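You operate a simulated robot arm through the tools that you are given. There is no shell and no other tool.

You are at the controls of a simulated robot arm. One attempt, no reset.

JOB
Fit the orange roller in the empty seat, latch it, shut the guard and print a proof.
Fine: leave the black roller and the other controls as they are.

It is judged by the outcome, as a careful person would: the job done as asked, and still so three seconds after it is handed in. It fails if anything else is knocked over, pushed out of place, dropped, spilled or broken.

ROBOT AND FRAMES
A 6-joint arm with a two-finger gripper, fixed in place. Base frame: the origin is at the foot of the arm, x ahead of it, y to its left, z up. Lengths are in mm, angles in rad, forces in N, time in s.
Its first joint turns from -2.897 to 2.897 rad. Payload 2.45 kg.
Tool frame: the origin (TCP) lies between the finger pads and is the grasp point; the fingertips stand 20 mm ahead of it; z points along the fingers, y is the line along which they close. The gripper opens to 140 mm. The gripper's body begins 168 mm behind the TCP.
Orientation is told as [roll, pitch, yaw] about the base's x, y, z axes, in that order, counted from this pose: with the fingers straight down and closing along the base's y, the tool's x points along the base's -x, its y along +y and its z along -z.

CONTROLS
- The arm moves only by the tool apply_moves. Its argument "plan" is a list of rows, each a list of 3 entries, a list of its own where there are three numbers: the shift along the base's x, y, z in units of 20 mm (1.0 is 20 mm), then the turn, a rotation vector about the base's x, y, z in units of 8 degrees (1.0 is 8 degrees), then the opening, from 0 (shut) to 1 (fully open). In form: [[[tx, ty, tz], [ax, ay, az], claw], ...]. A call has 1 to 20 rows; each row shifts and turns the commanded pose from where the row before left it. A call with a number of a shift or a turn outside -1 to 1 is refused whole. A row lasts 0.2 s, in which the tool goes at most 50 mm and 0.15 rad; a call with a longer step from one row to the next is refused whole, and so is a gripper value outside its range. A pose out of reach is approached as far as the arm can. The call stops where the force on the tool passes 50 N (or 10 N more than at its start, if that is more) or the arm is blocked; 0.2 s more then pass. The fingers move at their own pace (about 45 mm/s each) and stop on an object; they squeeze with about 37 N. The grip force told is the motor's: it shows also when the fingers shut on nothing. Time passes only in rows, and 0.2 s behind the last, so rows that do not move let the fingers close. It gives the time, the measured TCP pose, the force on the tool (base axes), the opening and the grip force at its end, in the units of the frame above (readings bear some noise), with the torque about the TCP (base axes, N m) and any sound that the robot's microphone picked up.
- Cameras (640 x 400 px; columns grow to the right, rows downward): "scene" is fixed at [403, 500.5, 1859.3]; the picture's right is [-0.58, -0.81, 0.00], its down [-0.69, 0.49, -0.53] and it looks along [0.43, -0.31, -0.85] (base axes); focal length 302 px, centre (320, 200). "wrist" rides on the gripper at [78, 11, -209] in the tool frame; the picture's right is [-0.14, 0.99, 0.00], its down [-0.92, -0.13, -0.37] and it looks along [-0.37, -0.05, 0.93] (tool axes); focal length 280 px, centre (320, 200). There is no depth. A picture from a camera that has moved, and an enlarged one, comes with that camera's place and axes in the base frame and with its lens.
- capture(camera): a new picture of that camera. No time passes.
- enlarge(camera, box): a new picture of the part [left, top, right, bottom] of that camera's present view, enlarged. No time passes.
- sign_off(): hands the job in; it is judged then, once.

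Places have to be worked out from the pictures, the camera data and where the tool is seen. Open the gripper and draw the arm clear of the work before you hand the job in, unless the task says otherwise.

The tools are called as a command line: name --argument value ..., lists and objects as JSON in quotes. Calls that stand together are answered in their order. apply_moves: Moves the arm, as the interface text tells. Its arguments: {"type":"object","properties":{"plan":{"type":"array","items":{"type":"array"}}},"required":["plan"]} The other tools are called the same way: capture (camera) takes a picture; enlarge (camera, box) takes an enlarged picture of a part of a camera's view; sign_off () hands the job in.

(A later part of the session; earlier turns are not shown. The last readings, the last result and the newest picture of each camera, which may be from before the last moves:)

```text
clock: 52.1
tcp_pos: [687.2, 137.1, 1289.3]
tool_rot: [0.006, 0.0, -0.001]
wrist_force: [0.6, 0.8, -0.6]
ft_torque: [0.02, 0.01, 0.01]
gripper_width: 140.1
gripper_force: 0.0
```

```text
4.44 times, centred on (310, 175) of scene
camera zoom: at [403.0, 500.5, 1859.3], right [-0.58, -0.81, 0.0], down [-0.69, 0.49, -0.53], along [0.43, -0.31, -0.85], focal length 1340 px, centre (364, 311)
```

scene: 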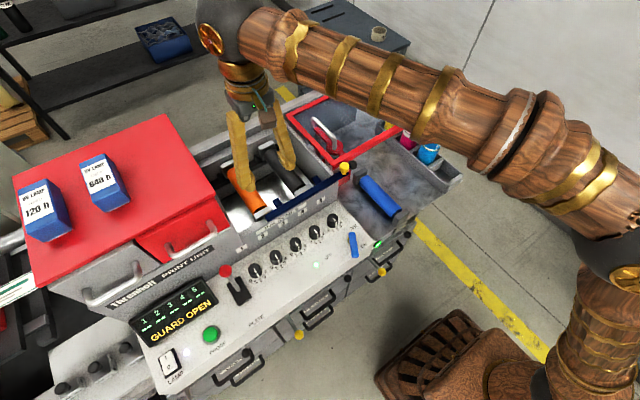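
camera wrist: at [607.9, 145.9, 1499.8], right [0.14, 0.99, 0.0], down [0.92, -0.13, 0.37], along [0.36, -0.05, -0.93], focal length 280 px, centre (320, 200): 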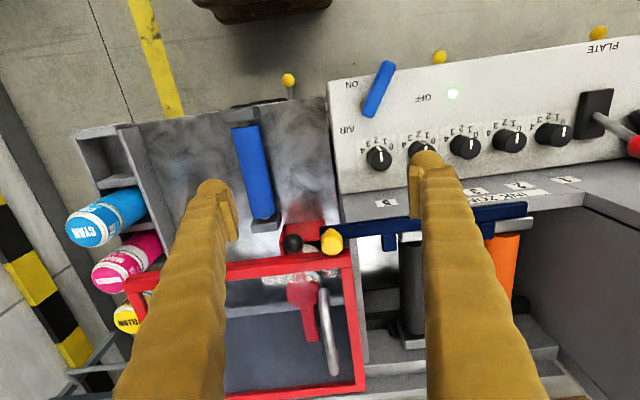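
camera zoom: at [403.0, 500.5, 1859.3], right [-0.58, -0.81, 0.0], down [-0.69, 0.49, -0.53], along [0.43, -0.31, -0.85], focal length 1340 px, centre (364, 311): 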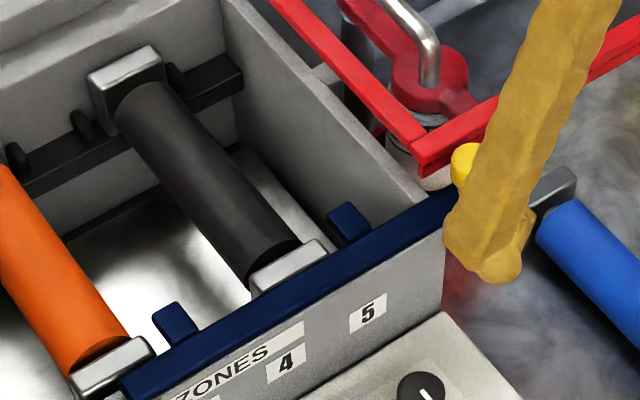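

The knob's top centre is at about (797, 135, 1190), radius ≈13, standing on the bar at z≈1155. The guard frame's front face is at x≈819, so I'll push with closed fingers centred at x=790 and tips at z≈1167. First I close the gripper and move beside the knob at height.

apply_moves --plan '[[[0.85, -0.35, 0], [0, 0, 0], 0.3], [[0.85, -0.35, 0], [0, 0, 0], 0], [[0.85, -0.35, 0], [0, 0, 0], 0], [[0.85, -0.35, 0], [0, 0, 0], 0], [[0.85, -0.35, 0], [0, 0, 0], 0], [[0.85, -0.35, 0], [0, 0, 0], 0], [[0, -0.1, -1], [0, 0, 0], 0], [[0, 0, -1], [0, 0, 0], 0], [[0, 0, 0], [0, 0, 0], 0], [[0, 0, 0], [0, 0, 0], 0], [[0, 0, 0], [0, 0, 0], 0]]'

capture --camera "wrist"

enlarge --camera "scene" --box '[290, 120, 400, 210]'

```text
clock: 54.5
tcp_pos: [788.8, 92.6, 1248.5]
tool_rot: [0.006, -0.001, 0.0]
wrist_force: [0.3, -0.1, -0.4]
ft_torque: [-0.01, -0.03, -0.02]
gripper_width: 0.0
gripper_force: 29.1
```

```text
taken
camera wrist: at [710.2, 101.7, 1459.5], right [0.14, 0.99, 0.0], down [0.92, -0.13, 0.37], along [0.36, -0.05, -0.93], focal length 280 px, centre (320, 200)
```

wrist: 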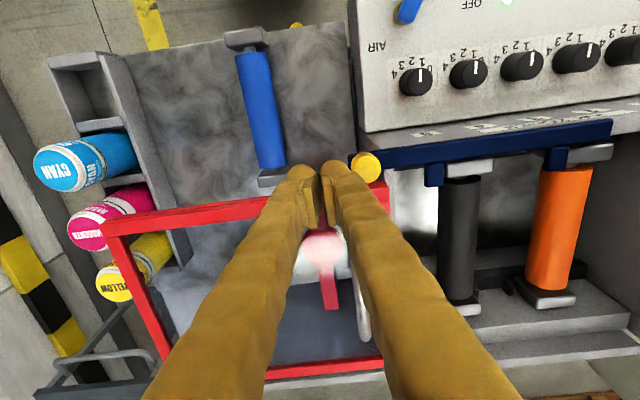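

```text
4.44 times, centred on (345, 165) of scene
camera zoom: at [403.0, 500.5, 1859.3], right [-0.58, -0.81, 0.0], down [-0.69, 0.49, -0.53], along [0.43, -0.31, -0.85], focal length 1340 px, centre (209, 356)
```

zoom: 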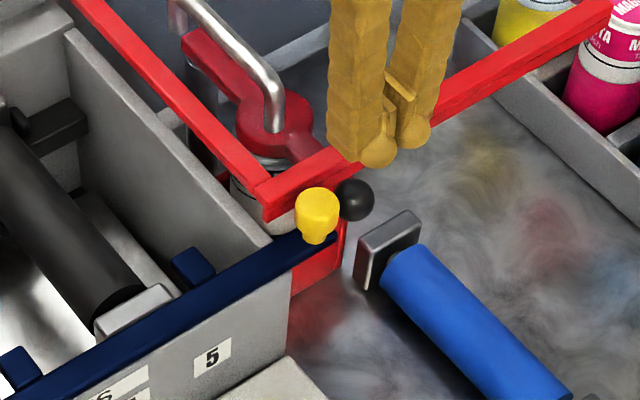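

The fingertips are above and to the -y side of the knob, and the black ball at (824, 75, 1122) is clear of the path. I'll descend 62 mm and then push gently in +y.

apply_moves --plan '[[[0, 0, -1], [0, 0, 0], 0], [[0, 0, -1], [0, 0, 0], 0], [[0, 0, -1], [0, 0, 0], 0], [[0, 0, -0.1], [0, 0, 0], 0]]'

capture --camera "wrist"

enlarge --camera "scene" --box '[290, 120, 400, 210]'

```text
clock: 55.5
tcp_pos: [788.8, 92.7, 1185.7]
tool_rot: [0.006, 0.003, 0.0]
wrist_force: [-11.1, -0.9, 4.9]
ft_torque: [-0.02, -0.01, -0.02]
gripper_width: 6.0
gripper_force: 28.8
```

```text
taken
camera wrist: at [710.2, 101.5, 1397.2], right [0.14, 0.99, 0.0], down [0.92, -0.13, 0.37], along [0.36, -0.05, -0.93], focal length 280 px, centre (320, 200)
```

wrist: 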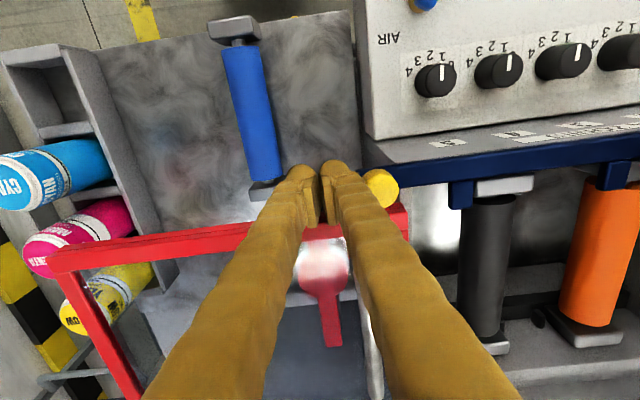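

```text
4.44 times, centred on (345, 165) of scene
camera zoom: at [403.0, 500.5, 1859.3], right [-0.58, -0.81, 0.0], down [-0.69, 0.49, -0.53], along [0.43, -0.31, -0.85], focal length 1340 px, centre (209, 356)
```

zoom: 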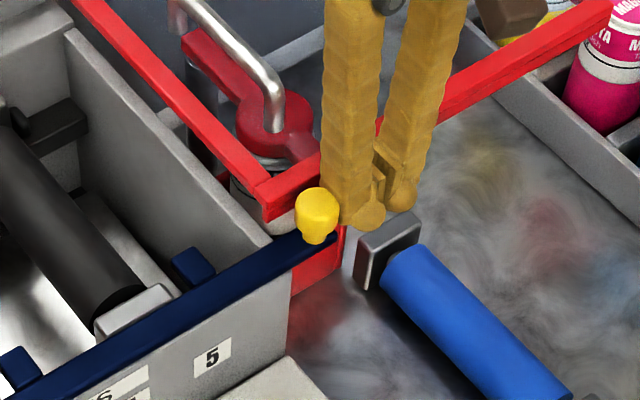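

A contact force of -11 N in x and +5 N in z shows the fingers are brushing the guard's front frame, which is nearer than I estimated. I'll back off 12 mm in -x right away and recheck.

apply_moves --plan '[[[-0.3, 0, 0.05], [0, 0, 0], 0], [[-0.3, 0, 0], [0, 0, 0], 0], [[0, 0, 0], [0, 0, 0], 0]]'

capture --camera "wrist"

enlarge --camera "wrist" --box '[240, 130, 440, 260]'

enlarge --camera "scene" --box '[310, 140, 390, 200]'

```text
clock: 56.3
tcp_pos: [776.2, 93.3, 1188.6]
tool_rot: [0.004, -0.001, -0.001]
wrist_force: [1.4, -0.4, 0.0]
ft_torque: [0.0, -0.01, 0.02]
gripper_width: 0.0
gripper_force: 28.9
```

```text
taken
camera wrist: at [698.3, 101.6, 1398.4], right [0.14, 0.99, 0.0], down [0.92, -0.13, 0.37], along [0.36, -0.05, -0.93], focal length 280 px, centre (320, 200)
```

wrist: 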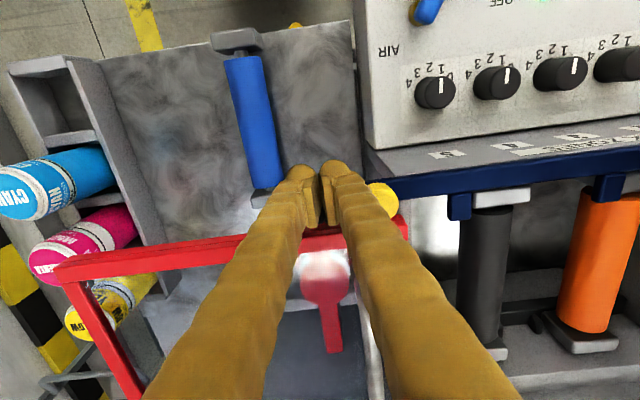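

```text
3.08 times, centred on (340, 195) of wrist
camera zoom: at [698.3, 101.6, 1398.4], right [0.14, 0.99, 0.0], down [0.92, -0.13, 0.37], along [0.36, -0.05, -0.93], focal length 863 px, centre (258, 215)
```

zoom: 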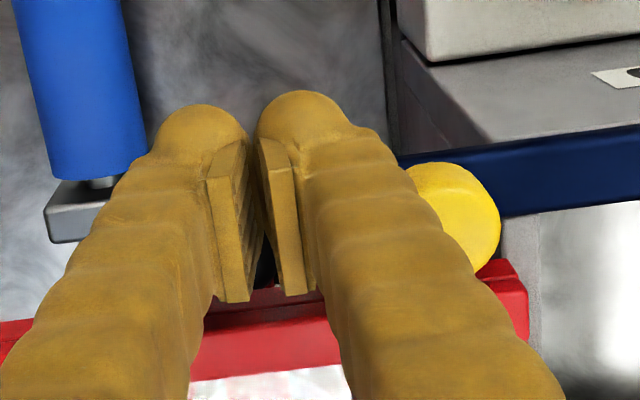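

```text
6.67 times, centred on (350, 170) of scene
camera zoom: at [403.0, 500.5, 1859.3], right [-0.58, -0.81, 0.0], down [-0.69, 0.49, -0.53], along [0.43, -0.31, -0.85], focal length 2010 px, centre (120, 400)
```

zoom: 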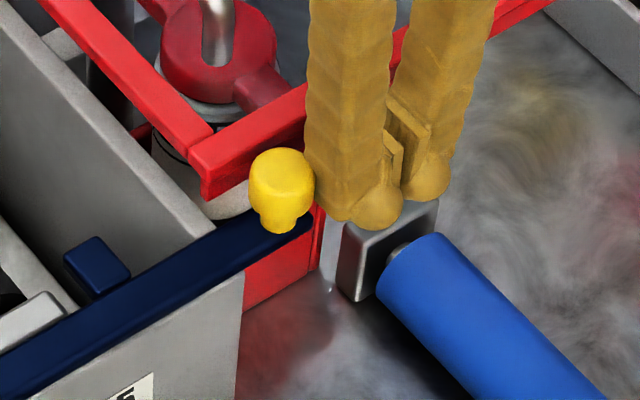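

The fingers are free again and the guard hasn't moved. From this close view the knob centre is at about (790, 139), so x=780 is fine for pushing. I'll now advance in +y in small steps and watch the force.

apply_moves --plan '[[[0.2, 0.4, 0], [0, 0, 0], 0], [[0, 0.4, 0], [0, 0, 0], 0]]'

apply_moves --plan '[[[0, 0.25, 0], [0, 0, 0], 0], [[0, 0.25, 0], [0, 0, 0], 0]]'

apply_moves --plan '[[[0, 0.25, 0], [0, 0, 0], 0], [[0, 0.25, 0], [0, 0, 0], 0]]'

enlarge --camera "scene" --box '[250, 130, 380, 220]'

```text
clock: 56.9
tcp_pos: [781.6, 109.3, 1188.3]
tool_rot: [0.004, -0.001, -0.001]
wrist_force: [-0.1, -0.7, -0.3]
ft_torque: [-0.01, -0.01, 0.0]
gripper_width: 0.0
gripper_force: 29.8
```

```text
clock: 57.5
tcp_pos: [782.7, 119.0, 1187.2]
tool_rot: [0.006, 0.0, -0.002]
wrist_force: [0.2, -0.8, 0.1]
ft_torque: [0.05, 0.03, 0.01]
gripper_width: 0.2
gripper_force: 29.1
```

```text
clock: 58.1
tcp_pos: [781.1, 129.2, 1188.6]
tool_rot: [0.004, 0.0, 0.001]
wrist_force: [0.3, 0.0, -0.1]
ft_torque: [-0.01, 0.0, 0.01]
gripper_width: 0.0
gripper_force: 29.4
```

```text
4.44 times, centred on (315, 175) of scene
camera zoom: at [403.0, 500.5, 1859.3], right [-0.58, -0.81, 0.0], down [-0.69, 0.49, -0.53], along [0.43, -0.31, -0.85], focal length 1340 px, centre (342, 311)
```

zoom: 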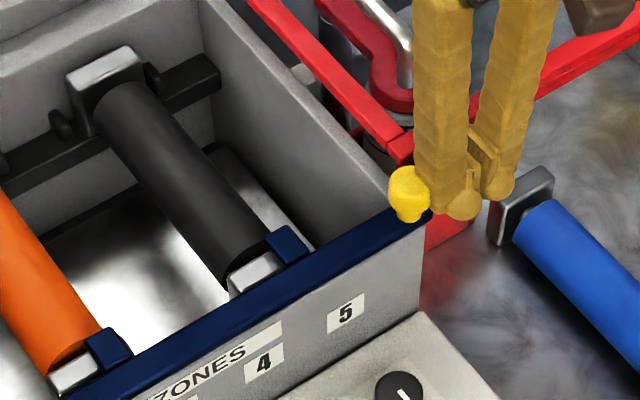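

The bar is sliding freely: the teeth have already moved onto the -y part of both near blocks. I'll keep pushing in small steps until the teeth are centred or the bar stops.

apply_moves --plan '[[[0, 0.25, 0], [0, 0, 0], 0], [[0, 0.25, 0], [0, 0, 0], 0]]'

enlarge --camera "scene" --box '[240, 140, 370, 230]'

capture --camera "wrist"

```text
clock: 58.7
tcp_pos: [781.5, 137.9, 1188.0]
tool_rot: [0.006, 0.001, -0.001]
wrist_force: [-0.7, 0.0, -0.5]
ft_torque: [0.02, 0.01, 0.03]
gripper_width: 0.0
gripper_force: 29.0
```

```text
4.44 times, centred on (305, 185) of scene
camera zoom: at [403.0, 500.5, 1859.3], right [-0.58, -0.81, 0.0], down [-0.69, 0.49, -0.53], along [0.43, -0.31, -0.85], focal length 1340 px, centre (387, 267)
```

zoom: 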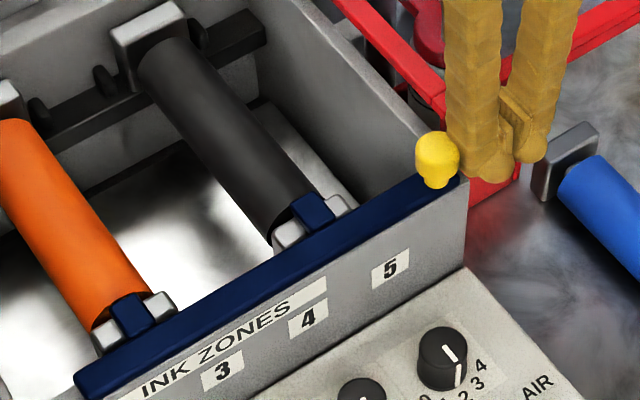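

```text
taken
camera wrist: at [702.4, 147.8, 1398.7], right [0.14, 0.99, 0.0], down [0.92, -0.13, 0.37], along [0.36, -0.05, -0.93], focal length 280 px, centre (320, 200)
```

wrist: 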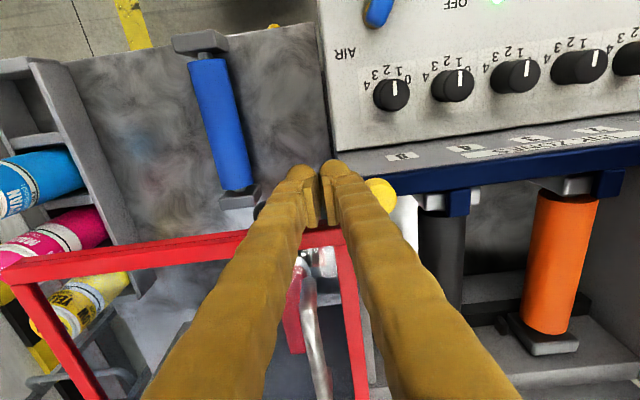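

The teeth now sit over the middle of both near blocks. I'll push a little further in 3–4 mm steps to find whether there is an end stop.

apply_moves --plan '[[[0, 0.2, 0], [0, 0, 0], 0]]'

apply_moves --plan '[[[0, 0.15, 0], [0, 0, 0], 0]]'

enlarge --camera "scene" --box '[240, 140, 370, 230]'

enlarge --camera "scene" --box '[120, 260, 250, 350]'

```text
clock: 59.1
tcp_pos: [780.8, 141.9, 1188.9]
tool_rot: [0.005, 0.0, 0.0]
wrist_force: [-0.2, -0.4, 0.0]
ft_torque: [-0.01, 0.0, 0.03]
gripper_width: 0.0
gripper_force: 29.0
```

```text
clock: 59.5
tcp_pos: [780.7, 143.9, 1188.3]
tool_rot: [0.004, -0.001, -0.002]
wrist_force: [-0.9, -26.0, 1.9]
ft_torque: [0.29, -0.01, -0.13]
gripper_width: 0.0
gripper_force: 29.6
```

```text
4.44 times, centred on (305, 185) of scene
camera zoom: at [403.0, 500.5, 1859.3], right [-0.58, -0.81, 0.0], down [-0.69, 0.49, -0.53], along [0.43, -0.31, -0.85], focal length 1340 px, centre (387, 267)
```

zoom: 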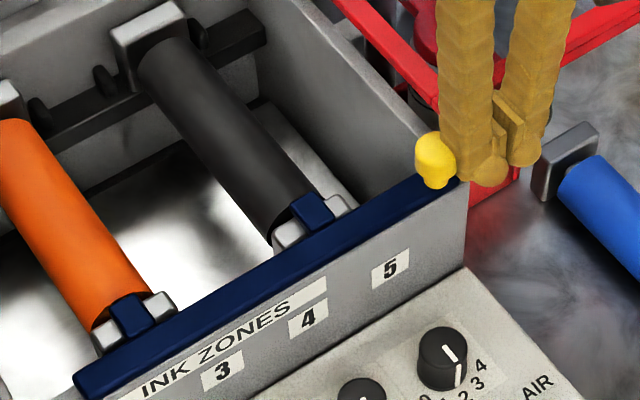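

```text
4.44 times, centred on (185, 305) of scene
camera zoom: at [403.0, 500.5, 1859.3], right [-0.58, -0.81, 0.0], down [-0.69, 0.49, -0.53], along [0.43, -0.31, -0.85], focal length 1340 px, centre (920, -267)
```

zoom: 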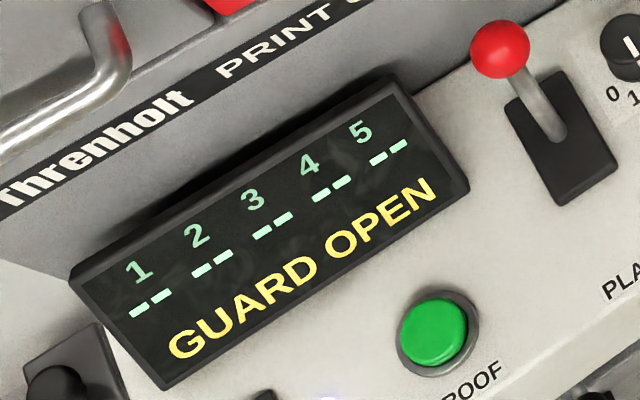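

The bar is at its end stop (26 N at y≈144) with both teeth centred over the blocks, so the latch is home. I'll back off in -y and raise clear.

apply_moves --plan '[[[0, -0.5, 0], [0, 0, 0], 0], [[0, -0.5, 0], [0, 0, 0], 0], [[0, 0, 1], [0, 0, 0], 0], [[0, 0, 1], [0, 0, 0], 0], [[0, 0, 1], [0, 0, 0], 0], [[0, 0, 1], [0, 0, 0], 0.3], [[-0.5, 0, 1], [0, 0, 0], 0.5], [[-1, 0, 1], [0, 0, 0], 0.8], [[-1, 0, 0], [0, 0, 0], 1], [[-1, 0, 0], [0, 0, 0], 1], [[-1, 0, 0], [0, 0, 0], 1], [[0, 0, 0], [0, 0, 0], 1]]'

capture --camera "wrist"

enlarge --camera "wrist" --box '[220, 180, 420, 340]'

enlarge --camera "scene" --box '[250, 70, 430, 220]'

```text
clock: 62.1
tcp_pos: [692.2, 126.0, 1308.5]
tool_rot: [0.007, -0.001, 0.0]
wrist_force: [0.1, -0.1, -0.2]
ft_torque: [-0.02, -0.04, -0.02]
gripper_width: 137.5
gripper_force: 0.0
```

```text
taken
camera wrist: at [612.4, 135.2, 1518.3], right [0.14, 0.99, 0.0], down [0.92, -0.13, 0.37], along [0.36, -0.05, -0.93], focal length 280 px, centre (320, 200)
```

wrist: 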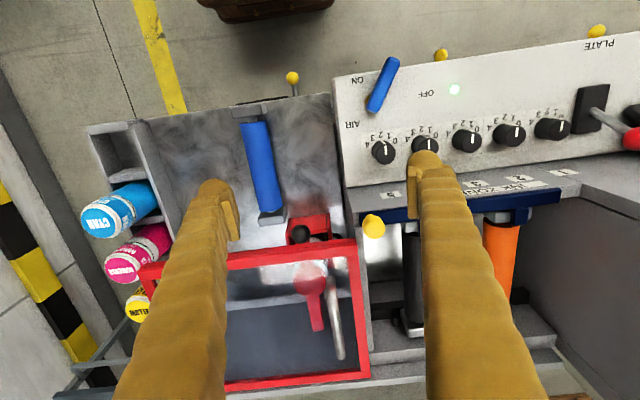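

```text
2.50 times, centred on (320, 260) of wrist
camera zoom: at [612.4, 135.2, 1518.3], right [0.14, 0.99, 0.0], down [0.92, -0.13, 0.37], along [0.36, -0.05, -0.93], focal length 701 px, centre (320, 50)
```

zoom: 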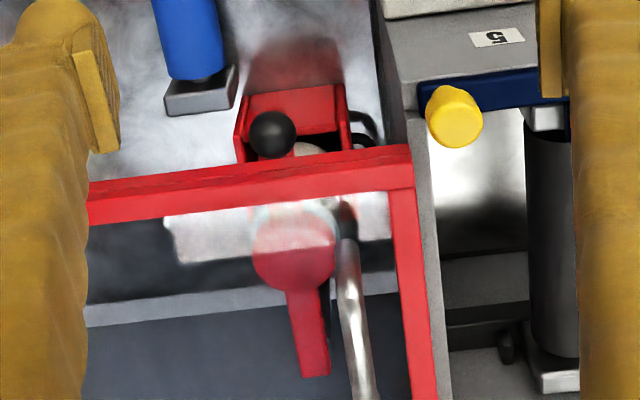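

```text
2.67 times, centred on (340, 145) of scene
camera zoom: at [403.0, 500.5, 1859.3], right [-0.58, -0.81, 0.0], down [-0.69, 0.49, -0.53], along [0.43, -0.31, -0.85], focal length 804 px, centre (267, 347)
```

zoom: 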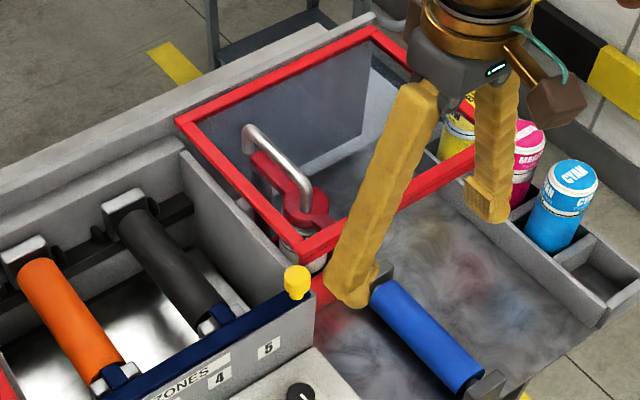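

The latch bar holds both rollers and the knob is now clear at y≈185. Next is the guard. I'll move over its chrome handle for a closer look at its position and height.

apply_moves --plan '[[[0.9, -0.1, 0.3], [0, 0, 0], 1], [[0.9, -0.1, 0.3], [0, 0, 0], 1], [[0.9, -0.1, 0.3], [0, 0, 0], 1], [[0.9, -0.1, 0.3], [0, 0, 0], 1], [[0.9, -0.1, 0.3], [0, 0, 0], 1], [[0.9, 0, 0], [0, 0, 0], 1]]'

capture --camera "wrist"

enlarge --camera "wrist" --box '[230, 140, 430, 320]'

enlarge --camera "scene" --box '[280, 75, 420, 175]'

```text
clock: 63.5
tcp_pos: [799.4, 114.9, 1339.7]
tool_rot: [0.004, 0.001, -0.001]
wrist_force: [-0.4, 0.9, 0.4]
ft_torque: [0.05, -0.02, 0.03]
gripper_width: 140.0
gripper_force: 0.2
```

```text
taken
camera wrist: at [720.1, 124.8, 1549.1], right [0.14, 0.99, 0.0], down [0.92, -0.13, 0.37], along [0.37, -0.05, -0.93], focal length 280 px, centre (320, 200)
```

wrist: 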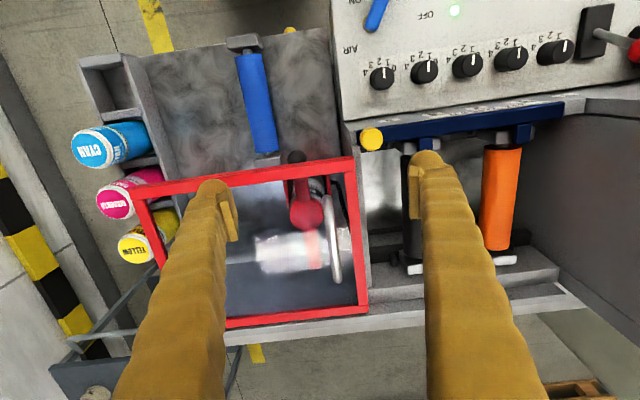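

```text
2.22 times, centred on (330, 230) of wrist
camera zoom: at [720.1, 124.8, 1549.1], right [0.14, 0.99, 0.0], down [0.92, -0.13, 0.37], along [0.37, -0.05, -0.93], focal length 623 px, centre (298, 133)
```

zoom: 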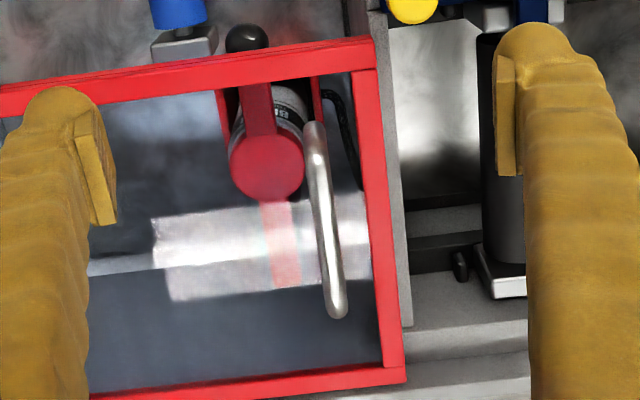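

```text
4.00 times, centred on (350, 125) of scene
camera zoom: at [403.0, 500.5, 1859.3], right [-0.58, -0.81, 0.0], down [-0.69, 0.49, -0.53], along [0.43, -0.31, -0.85], focal length 1206 px, centre (200, 500)
```

zoom: 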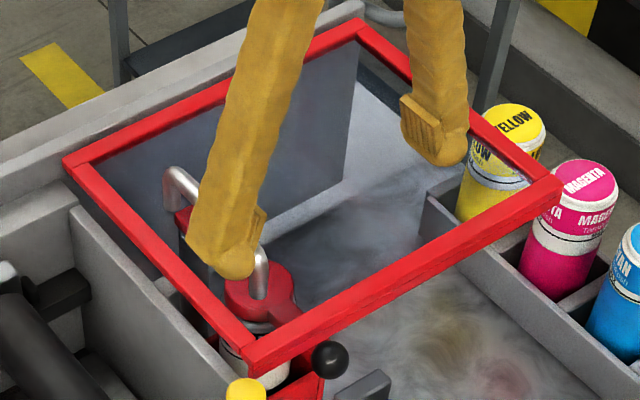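

The handle runs from x≈848 to 966 at y≈115, top z≈1232, above the glass at z≈1180. I'll push it toward +y with closed fingers from its -y side at x≈905, with tips about 20 mm above the frame.

apply_moves --plan '[[[0.88, -0.35, 0], [0, 0, 0], 0.4], [[0.88, -0.35, 0], [0, 0, 0], 0], [[0.88, -0.35, 0], [0, 0, 0], 0], [[0.88, -0.35, 0], [0, 0, 0], 0], [[0.88, -0.35, 0], [0, 0, 0], 0], [[0.88, -0.35, 0], [0, 0, 0], 0], [[0, 0, 0], [0, 0, 0], 0], [[0, 0, -0.5], [0, 0, 0], 0], [[0, 0, -0.5], [0, 0, 0], 0], [[0, 0, -0.5], [0, 0, 0], 0], [[0, 0, -0.5], [0, 0, 0], 0]]'

capture --camera "wrist"

enlarge --camera "scene" --box '[280, 75, 420, 175]'

```text
clock: 65.9
tcp_pos: [904.8, 74.2, 1297.5]
tool_rot: [0.003, 0.0, 0.0]
wrist_force: [0.6, 1.3, -0.6]
ft_torque: [0.0, 0.05, -0.04]
gripper_width: 0.0
gripper_force: 29.3
```

```text
taken
camera wrist: at [825.7, 82.7, 1508.5], right [0.14, 0.99, 0.0], down [0.92, -0.13, 0.37], along [0.36, -0.05, -0.93], focal length 280 px, centre (320, 200)
```

wrist: 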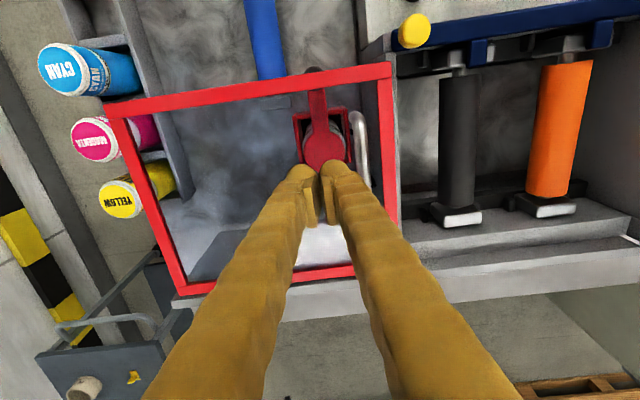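

```text
4.00 times, centred on (350, 125) of scene
camera zoom: at [403.0, 500.5, 1859.3], right [-0.58, -0.81, 0.0], down [-0.69, 0.49, -0.53], along [0.43, -0.31, -0.85], focal length 1206 px, centre (200, 500)
```

zoom: 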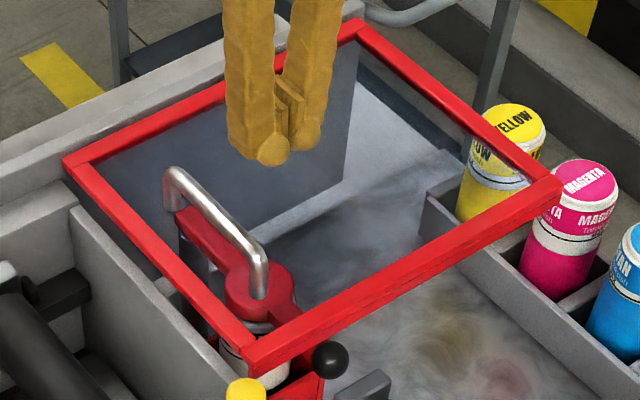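

The fingers are on the -y side of the handle. I'll lower to z≈1224 and then push in +y.

apply_moves --plan '[[[0, 0, -1], [0, 0, 0], 0], [[0, 0, -1], [0, 0, 0], 0], [[0, 0, -1], [0, 0, 0], 0], [[0, 0, -0.65], [0, 0, 0], 0]]'

apply_moves --plan '[[[0, 0.5, 0], [0, 0, 0], 0], [[0, 0.4, 0], [0, 0, 0], 0], [[0, 0.25, 0], [0, 0, 0], 0]]'

enlarge --camera "scene" --box '[260, 75, 420, 195]'

```text
clock: 66.9
tcp_pos: [905.1, 74.1, 1224.4]
tool_rot: [0.006, -0.001, -0.001]
wrist_force: [-0.3, 1.2, 0.3]
ft_torque: [0.01, 0.0, 0.01]
gripper_width: 0.1
gripper_force: 29.9
```

```text
clock: 67.7
tcp_pos: [904.2, 96.7, 1225.4]
tool_rot: [0.006, -0.001, -0.001]
wrist_force: [0.1, 0.5, -0.7]
ft_torque: [0.0, 0.02, -0.01]
gripper_width: 0.1
gripper_force: 29.2
```

```text
3.33 times, centred on (340, 135) of scene
camera zoom: at [403.0, 500.5, 1859.3], right [-0.58, -0.81, 0.0], down [-0.69, 0.49, -0.53], along [0.43, -0.31, -0.85], focal length 1005 px, centre (253, 417)
```

zoom: 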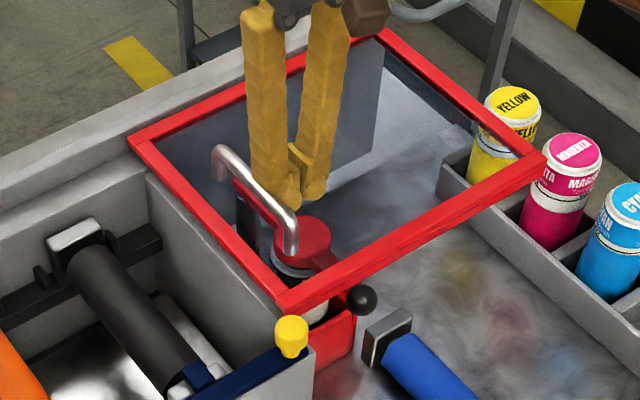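

The fingers are just at the handle. I'll start the push with slow steps and watch the force and the guard's motion.

apply_moves --plan '[[[0, 0.3, 0], [0, 0, 0], 0], [[0, 0.3, 0], [0, 0, 0], 0], [[0, 0.3, 0], [0, 0, 0], 0], [[0, 0.3, 0], [0, 0, 0], 0]]'

enlarge --camera "scene" --box '[260, 75, 420, 195]'

```text
clock: 68.7
tcp_pos: [904.6, 121.3, 1224.0]
tool_rot: [0.005, 0.001, 0.001]
wrist_force: [0.3, 0.4, -0.6]
ft_torque: [-0.01, -0.02, -0.02]
gripper_width: 0.2
gripper_force: 29.5
```

```text
3.33 times, centred on (340, 135) of scene
camera zoom: at [403.0, 500.5, 1859.3], right [-0.58, -0.81, 0.0], down [-0.69, 0.49, -0.53], along [0.43, -0.31, -0.85], focal length 1005 px, centre (253, 417)
```

zoom: 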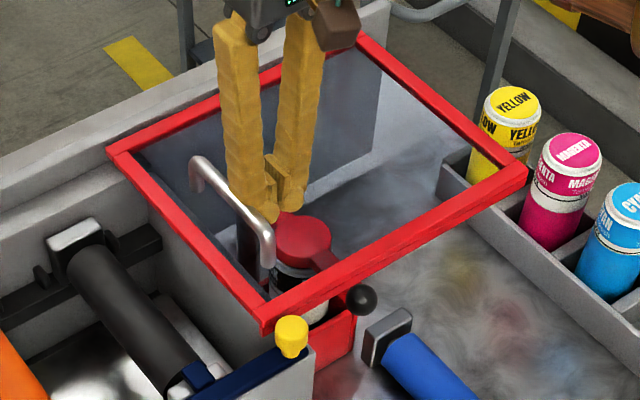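

The guard slides freely toward +y with almost no force and passes behind the knob. I'll continue the push while checking along the way.

apply_moves --plan '[[[0, 0.4, 0], [0, 0, 0], 0], [[0, 0.4, 0], [0, 0, 0], 0], [[0, 0.4, 0], [0, 0, 0], 0], [[0, 0.4, 0], [0, 0, 0], 0], [[0, 0.4, 0], [0, 0, 0], 0], [[0, 0.4, 0], [0, 0, 0], 0], [[0, 0.4, 0], [0, 0, 0], 0]]'

enlarge --camera "scene" --box '[220, 75, 420, 225]'

```text
clock: 70.3
tcp_pos: [904.7, 177.3, 1225.7]
tool_rot: [0.006, 0.0, 0.001]
wrist_force: [1.1, 0.0, -0.6]
ft_torque: [0.0, 0.03, 0.03]
gripper_width: 0.0
gripper_force: 29.5
```

```text
2.67 times, centred on (320, 150) of scene
camera zoom: at [403.0, 500.5, 1859.3], right [-0.58, -0.81, 0.0], down [-0.69, 0.49, -0.53], along [0.43, -0.31, -0.85], focal length 804 px, centre (320, 333)
```

zoom: 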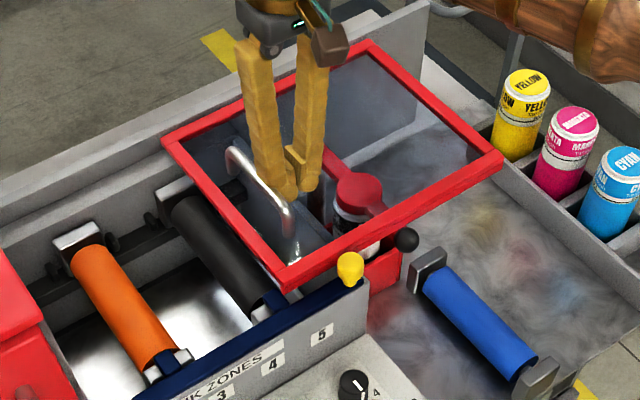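

The guard passes the knob cleanly and the rollers and latch are undisturbed. I'll continue 100 mm further.

apply_moves --plan '[[[0, 0.5, 0], [0, 0, 0], 0], [[0, 0.5, 0], [0, 0, 0], 0], [[0, 0.5, 0], [0, 0, 0], 0], [[0, 0.5, 0], [0, 0, 0], 0], [[0, 0.5, 0], [0, 0, 0], 0], [[0, 0.5, 0], [0, 0, 0], 0], [[0, 0.5, 0], [0, 0, 0], 0], [[0, 0.5, 0], [0, 0, 0], 0], [[0, 0.5, 0], [0, 0, 0], 0], [[0, 0.5, 0], [0, 0, 0], 0]]'

enlarge --camera "scene" --box '[180, 75, 400, 235]'

capture --camera "wrist"

```text
clock: 72.5
tcp_pos: [904.2, 276.3, 1225.4]
tool_rot: [0.005, 0.0, -0.001]
wrist_force: [1.1, 0.2, -0.3]
ft_torque: [0.0, 0.01, -0.01]
gripper_width: 0.0
gripper_force: 29.4
```

```text
2.50 times, centred on (290, 155) of scene
camera zoom: at [403.0, 500.5, 1859.3], right [-0.58, -0.81, 0.0], down [-0.69, 0.49, -0.53], along [0.43, -0.31, -0.85], focal length 754 px, centre (395, 312)
```

zoom: 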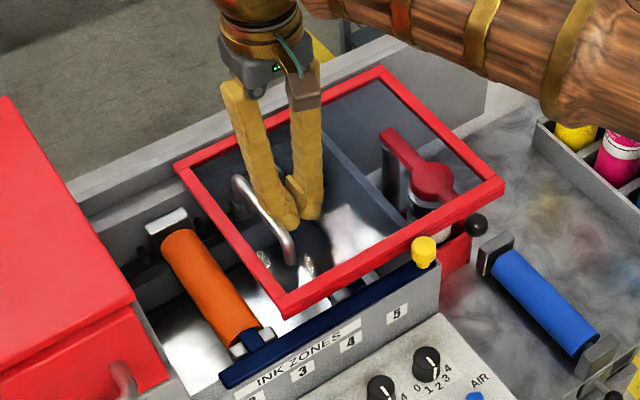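

```text
taken
camera wrist: at [825.9, 285.5, 1435.3], right [0.14, 0.99, 0.0], down [0.92, -0.13, 0.37], along [0.36, -0.05, -0.93], focal length 280 px, centre (320, 200)
```

wrist: 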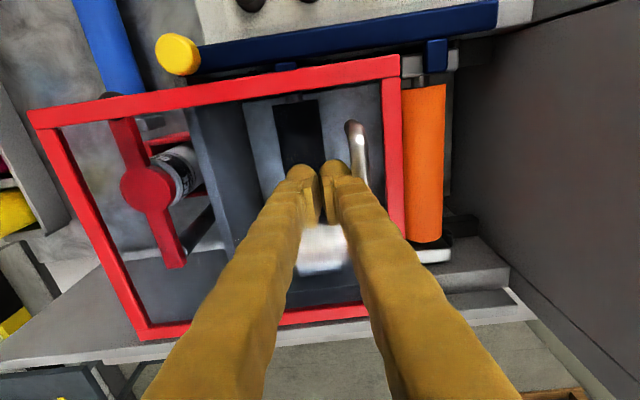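

The guard is past the black roller with its left edge at y≈337, and about 140 mm remain to the wall near y≈480. I'll push 80 mm more, then slow down for the end stop.

apply_moves --plan '[[[0, 0.5, 0], [0, 0, 0], 0], [[0, 0.5, 0], [0, 0, 0], 0], [[0, 0.5, 0], [0, 0, 0], 0], [[0, 0.5, 0], [0, 0, 0], 0], [[0, 0.5, 0], [0, 0, 0], 0], [[0, 0.5, 0], [0, 0, 0], 0], [[0, 0.5, 0], [0, 0, 0], 0], [[0, 0.5, 0], [0, 0, 0], 0]]'

enlarge --camera "scene" --box '[160, 75, 380, 235]'

capture --camera "wrist"

```text
clock: 74.3
tcp_pos: [904.6, 357.4, 1225.3]
tool_rot: [0.005, 0.0, 0.001]
wrist_force: [-1.1, -0.5, -0.3]
ft_torque: [0.02, 0.0, -0.02]
gripper_width: 0.0
gripper_force: 29.4
```

```text
2.50 times, centred on (270, 155) of scene
camera zoom: at [403.0, 500.5, 1859.3], right [-0.58, -0.81, 0.0], down [-0.69, 0.49, -0.53], along [0.43, -0.31, -0.85], focal length 754 px, centre (445, 312)
```

zoom: 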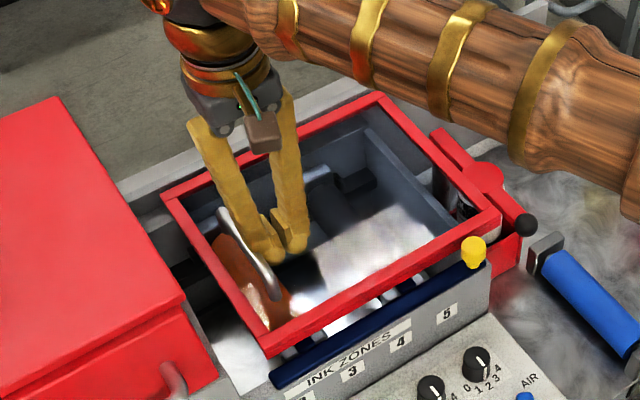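

```text
taken
camera wrist: at [825.7, 366.0, 1436.2], right [0.14, 0.99, 0.0], down [0.92, -0.13, 0.37], along [0.36, -0.05, -0.93], focal length 280 px, centre (320, 200)
```

wrist: 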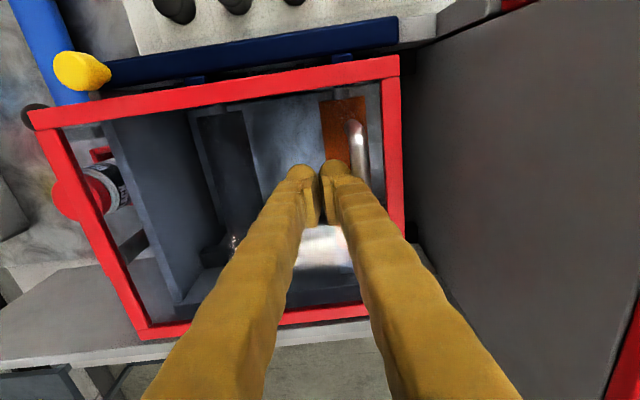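

The guard now covers most of the opening. I'll advance slowly in 10 mm calls to feel for the end stop.

apply_moves --plan '[[[0, 0.3, 0], [0, 0, 0], 0], [[0, 0.3, 0], [0, 0, 0], 0], [[0, 0.3, 0], [0, 0, 0], 0], [[0, 0.3, 0], [0, 0, 0], 0]]'

apply_moves --plan '[[[0, 0.25, 0], [0, 0, 0], 0], [[0, 0.25, 0], [0, 0, 0], 0]]'

apply_moves --plan '[[[0, 0.25, 0], [0, 0, 0], 0], [[0, 0.25, 0], [0, 0, 0], 0]]'

enlarge --camera "scene" --box '[160, 75, 380, 235]'

enlarge --camera "scene" --box '[120, 260, 250, 350]'

```text
clock: 75.3
tcp_pos: [904.6, 381.2, 1223.8]
tool_rot: [0.007, 0.0, 0.002]
wrist_force: [0.5, -1.0, -0.4]
ft_torque: [-0.03, 0.01, 0.03]
gripper_width: 0.1
gripper_force: 29.7
```

```text
clock: 75.9
tcp_pos: [906.0, 391.7, 1224.4]
tool_rot: [0.006, -0.001, 0.001]
wrist_force: [0.0, -0.9, 0.9]
ft_torque: [0.03, 0.04, 0.0]
gripper_width: 0.3
gripper_force: 29.3
```

```text
clock: 76.6
tcp_pos: [905.5, 395.7, 1224.6]
tool_rot: [-0.001, 0.002, -0.003]
wrist_force: [-4.5, -12.2, 3.3]
ft_torque: [0.14, -0.02, 0.2]
gripper_width: 0.1
gripper_force: 28.9
stopped in row 2: the force on the tool passed its limit at 56 N (the readings are from after the stop); the commanded pose is now the measured one
```

```text
2.50 times, centred on (270, 155) of scene
camera zoom: at [403.0, 500.5, 1859.3], right [-0.58, -0.81, 0.0], down [-0.69, 0.49, -0.53], along [0.43, -0.31, -0.85], focal length 754 px, centre (445, 312)
```

zoom: 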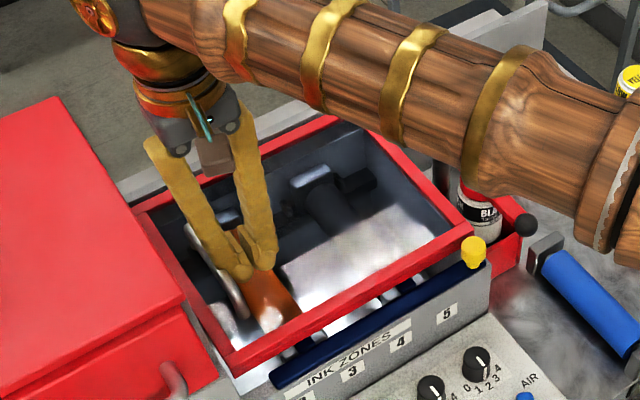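

```text
4.44 times, centred on (185, 305) of scene
camera zoom: at [403.0, 500.5, 1859.3], right [-0.58, -0.81, 0.0], down [-0.69, 0.49, -0.53], along [0.43, -0.31, -0.85], focal length 1340 px, centre (920, -267)
```

zoom: 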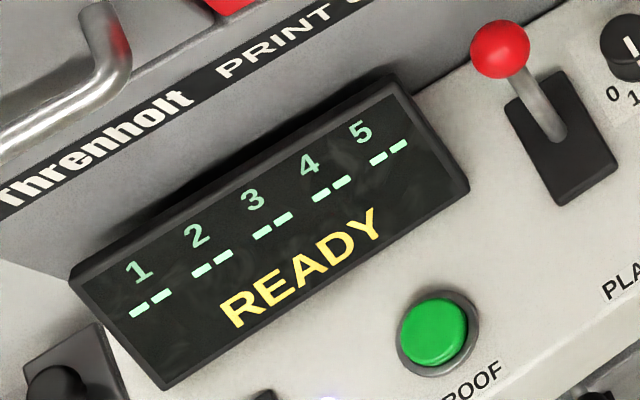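

The display now reads READY, and the guard is shut against its stop. I'll back the fingers off the handle, rise, and go back over the panel toward the green PROOF button at about (648, 654, 1057).

apply_moves --plan '[[[0, -0.5, 0], [0, 0, 0], 0], [[0, -0.5, 0], [0, 0, 0], 0], [[0, 0, 1], [0, 0, 0], 0], [[0, 0, 1], [0, 0, 0], 0], [[0, 0, 1], [0, 0, 0], 0], [[0, 0, 1], [0, 0, 0], 0], [[0, 0, 1], [0, 0, 0], 0], [[0, 0, 1], [0, 0, 0], 0], [[-1, 0, 0], [0, 0, 0], 0], [[-1, 0, 0], [0, 0, 0], 0], [[-1, 0, 0], [0, 0, 0], 0], [[-1, 0, 0], [0, 0, 0], 0], [[-1, 0, 0], [0, 0, 0], 0], [[-1, 0, 0], [0, 0, 0], 0], [[-1, 0, 0], [0, 0, 0], 0], [[-1, 0, 0], [0, 0, 0], 0], [[-1, 0, 0], [0, 0, 0], 0], [[-1, 0, 0], [0, 0, 0], 0], [[-1, 0, 0], [0, 0, 0], 0], [[-1, 0, 0], [0, 0, 0], 0]]'

capture --camera "scene"

enlarge --camera "scene" --box '[200, 90, 380, 230]'

```text
clock: 80.8
tcp_pos: [665.7, 376.7, 1343.5]
tool_rot: [-0.001, 0.004, -0.003]
wrist_force: [0.1, 0.7, 0.2]
ft_torque: [-0.02, 0.02, 0.0]
gripper_width: 0.0
gripper_force: 29.6
```

```text
taken
```

scene: 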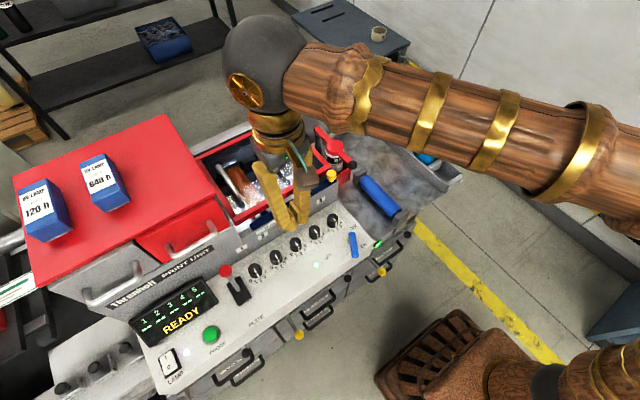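

```text
2.86 times, centred on (290, 160) of scene
camera zoom: at [403.0, 500.5, 1859.3], right [-0.58, -0.81, 0.0], down [-0.69, 0.49, -0.53], along [0.43, -0.31, -0.85], focal length 861 px, centre (406, 314)
```

zoom: 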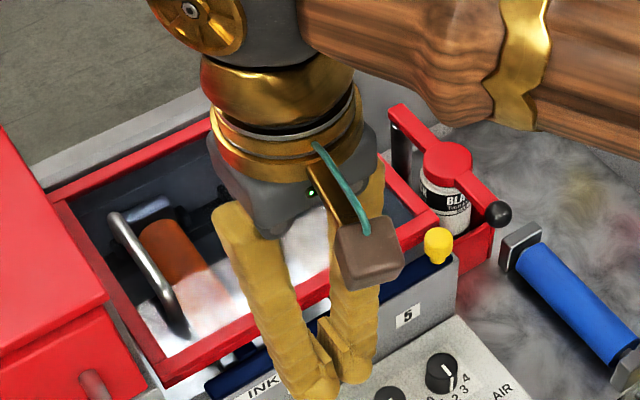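

READY is still shown and the guard stays shut. I'll move over the left part of the panel to view the button from the wrist.

apply_moves --plan '[[[-0.3, 1, 0], [0, 0, 0], 0], [[-0.3, 1, 0], [0, 0, 0], 0], [[-0.3, 1, 0], [0, 0, 0], 0], [[-0.3, 1, 0], [0, 0, 0], 0], [[-0.3, 1, 0], [0, 0, 0], 0], [[-0.3, 1, 0], [0, 0, 0], 0], [[-0.3, 1, 0], [0, 0, 0], 0], [[-0.3, 1, 0], [0, 0, 0], 0], [[-0.3, 1, 0], [0, 0, 0], 0], [[-0.3, 1, 0], [0, 0, 0], 0], [[-0.3, 1, 0], [0, 0, 0], 0], [[-0.3, 1, 0], [0, 0, 0], 0]]'

capture --camera "wrist"

capture --camera "scene"

```text
clock: 83.4
tcp_pos: [592.7, 616.1, 1345.2]
tool_rot: [-0.001, 0.004, -0.003]
wrist_force: [-0.5, -0.5, -0.3]
ft_torque: [0.04, -0.04, 0.01]
gripper_width: 0.0
gripper_force: 29.6
```

```text
taken
camera wrist: at [515.0, 626.7, 1555.3], right [0.14, 0.99, 0.0], down [0.92, -0.13, 0.37], along [0.36, -0.05, -0.93], focal length 280 px, centre (320, 200)
```

wrist: 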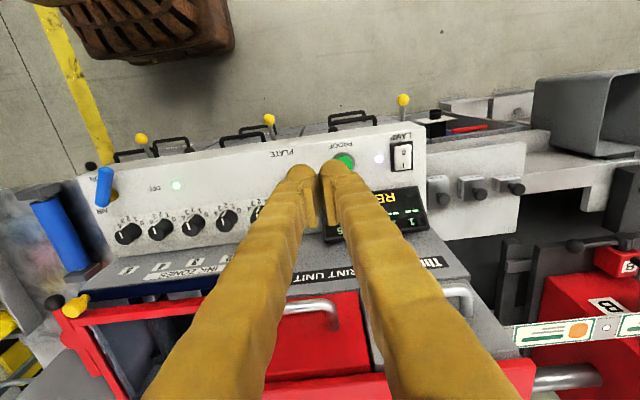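

```text
taken
```

scene: 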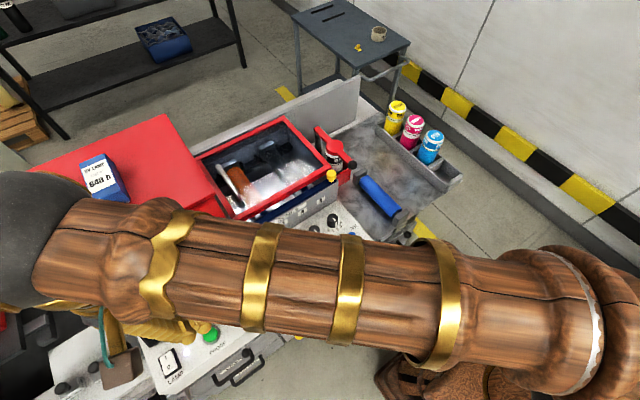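

The button is partly hidden beside the fingertips. I'll enlarge the wrist view around it.

enlarge --camera "wrist" --box '[240, 110, 460, 250]'

enlarge --camera "scene" --box '[130, 300, 260, 390]'

```text
2.86 times, centred on (350, 180) of wrist
camera zoom: at [515.0, 626.7, 1555.3], right [0.14, 0.99, 0.0], down [0.92, -0.13, 0.37], along [0.36, -0.05, -0.93], focal length 801 px, centre (234, 257)
```

zoom: 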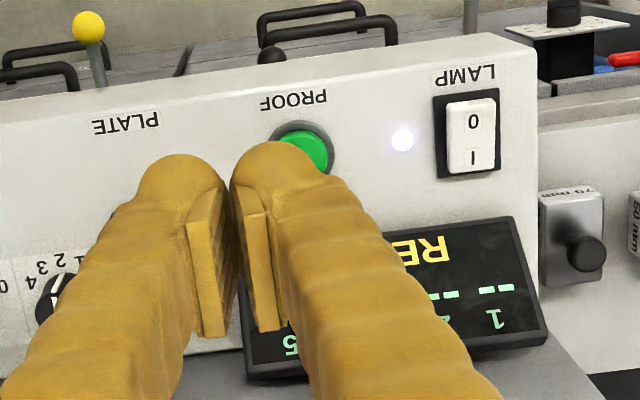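

```text
4.44 times, centred on (195, 345) of scene
camera zoom: at [403.0, 500.5, 1859.3], right [-0.58, -0.81, 0.0], down [-0.69, 0.49, -0.53], along [0.43, -0.31, -0.85], focal length 1340 px, centre (876, -444)
```

zoom: 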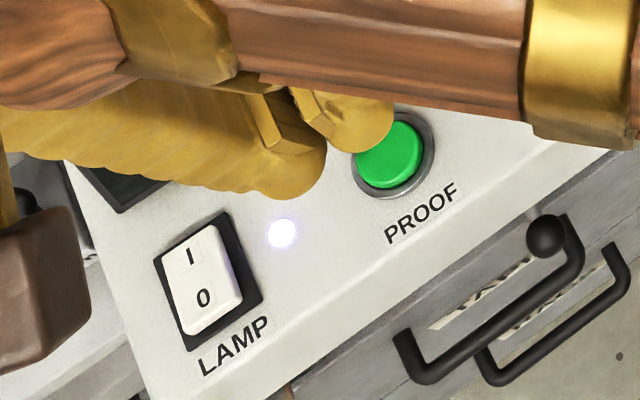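

The button centre triangulates to about (643, 650, 1080) on a panel sloping about 15–20°. I'll lean the closed fingers 15° forward to match the slope and move to about 50 mm above the button.

apply_moves --plan '[[[0.16, 0.172, -0.9], [0, -0.1875, 0], 0], [[0.16, 0.172, -0.9], [0, -0.1875, 0], 0], [[0.16, 0.172, -0.9], [0, -0.1875, 0], 0], [[0.16, 0.172, -0.9], [0, -0.1875, 0], 0], [[0.16, 0.172, -0.9], [0, -0.1875, 0], 0], [[0.16, 0.172, -0.9], [0, -0.1875, 0], 0], [[0.16, 0.172, -0.9], [0, -0.1875, 0], 0], [[0.16, 0.172, -0.9], [0, -0.1875, 0], 0], [[0.16, 0.172, -0.9], [0, -0.1875, 0], 0], [[0.16, 0.172, -0.9], [0, -0.1875, 0], 0]]'

capture --camera "wrist"

enlarge --camera "scene" --box '[120, 250, 290, 390]'

```text
clock: 85.6
tcp_pos: [624.9, 650.8, 1165.1]
tool_rot: [0.001, -0.259, -0.004]
wrist_force: [0.0, 0.7, 1.3]
ft_torque: [-0.01, -0.01, 0.01]
gripper_width: 0.0
gripper_force: 29.3
```

```text
taken
camera wrist: at [495.4, 661.0, 1347.9], right [0.14, 0.99, 0.04], down [0.8, -0.13, 0.59], along [0.59, -0.05, -0.8], focal length 280 px, centre (320, 200)
```

wrist: 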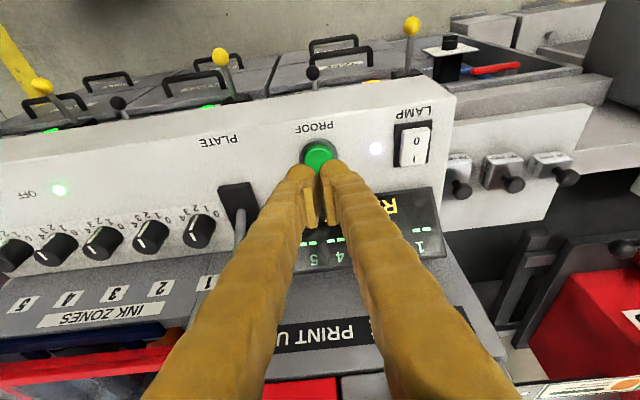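

```text
2.86 times, centred on (205, 320) of scene
camera zoom: at [403.0, 500.5, 1859.3], right [-0.58, -0.81, 0.0], down [-0.69, 0.49, -0.53], along [0.43, -0.31, -0.85], focal length 861 px, centre (649, -143)
```

zoom: 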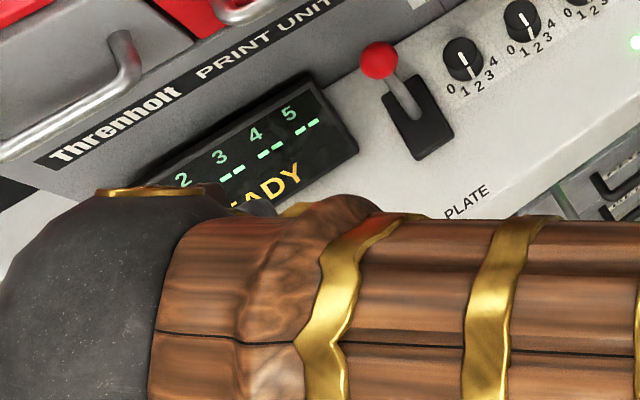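

The button appears at the fingertips' aim point, but depth estimates vary between 1050 and 1080. I'll come down 48 mm toward it and re-measure from closer.

apply_moves --plan '[[[0.15, 0, -0.8], [0, 0, 0], 0], [[0.15, 0, -0.8], [0, 0, 0], 0], [[0.15, 0, -0.8], [0, 0, 0], 0]]'

capture --camera "wrist"

enlarge --camera "wrist" --box '[250, 90, 410, 230]'

```text
clock: 86.4
tcp_pos: [633.9, 649.7, 1116.1]
tool_rot: [-0.001, -0.258, -0.003]
wrist_force: [0.6, -0.1, -0.3]
ft_torque: [0.01, 0.02, -0.01]
gripper_width: 0.0
gripper_force: 29.6
```

```text
taken
camera wrist: at [504.3, 660.4, 1299.6], right [0.14, 0.99, 0.04], down [0.8, -0.13, 0.59], along [0.59, -0.05, -0.81], focal length 280 px, centre (320, 200)
```

wrist: 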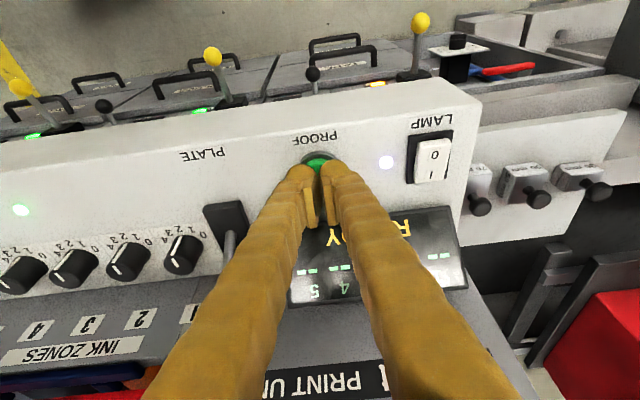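

```text
2.86 times, centred on (330, 160) of wrist
camera zoom: at [504.3, 660.4, 1299.6], right [0.14, 0.99, 0.04], down [0.8, -0.13, 0.59], along [0.59, -0.05, -0.81], focal length 801 px, centre (291, 314)
```

zoom: 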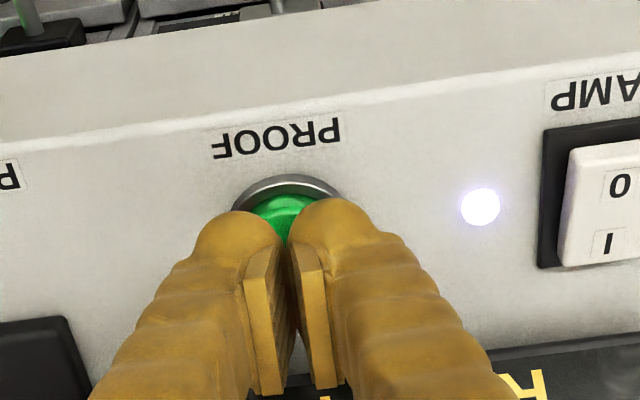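

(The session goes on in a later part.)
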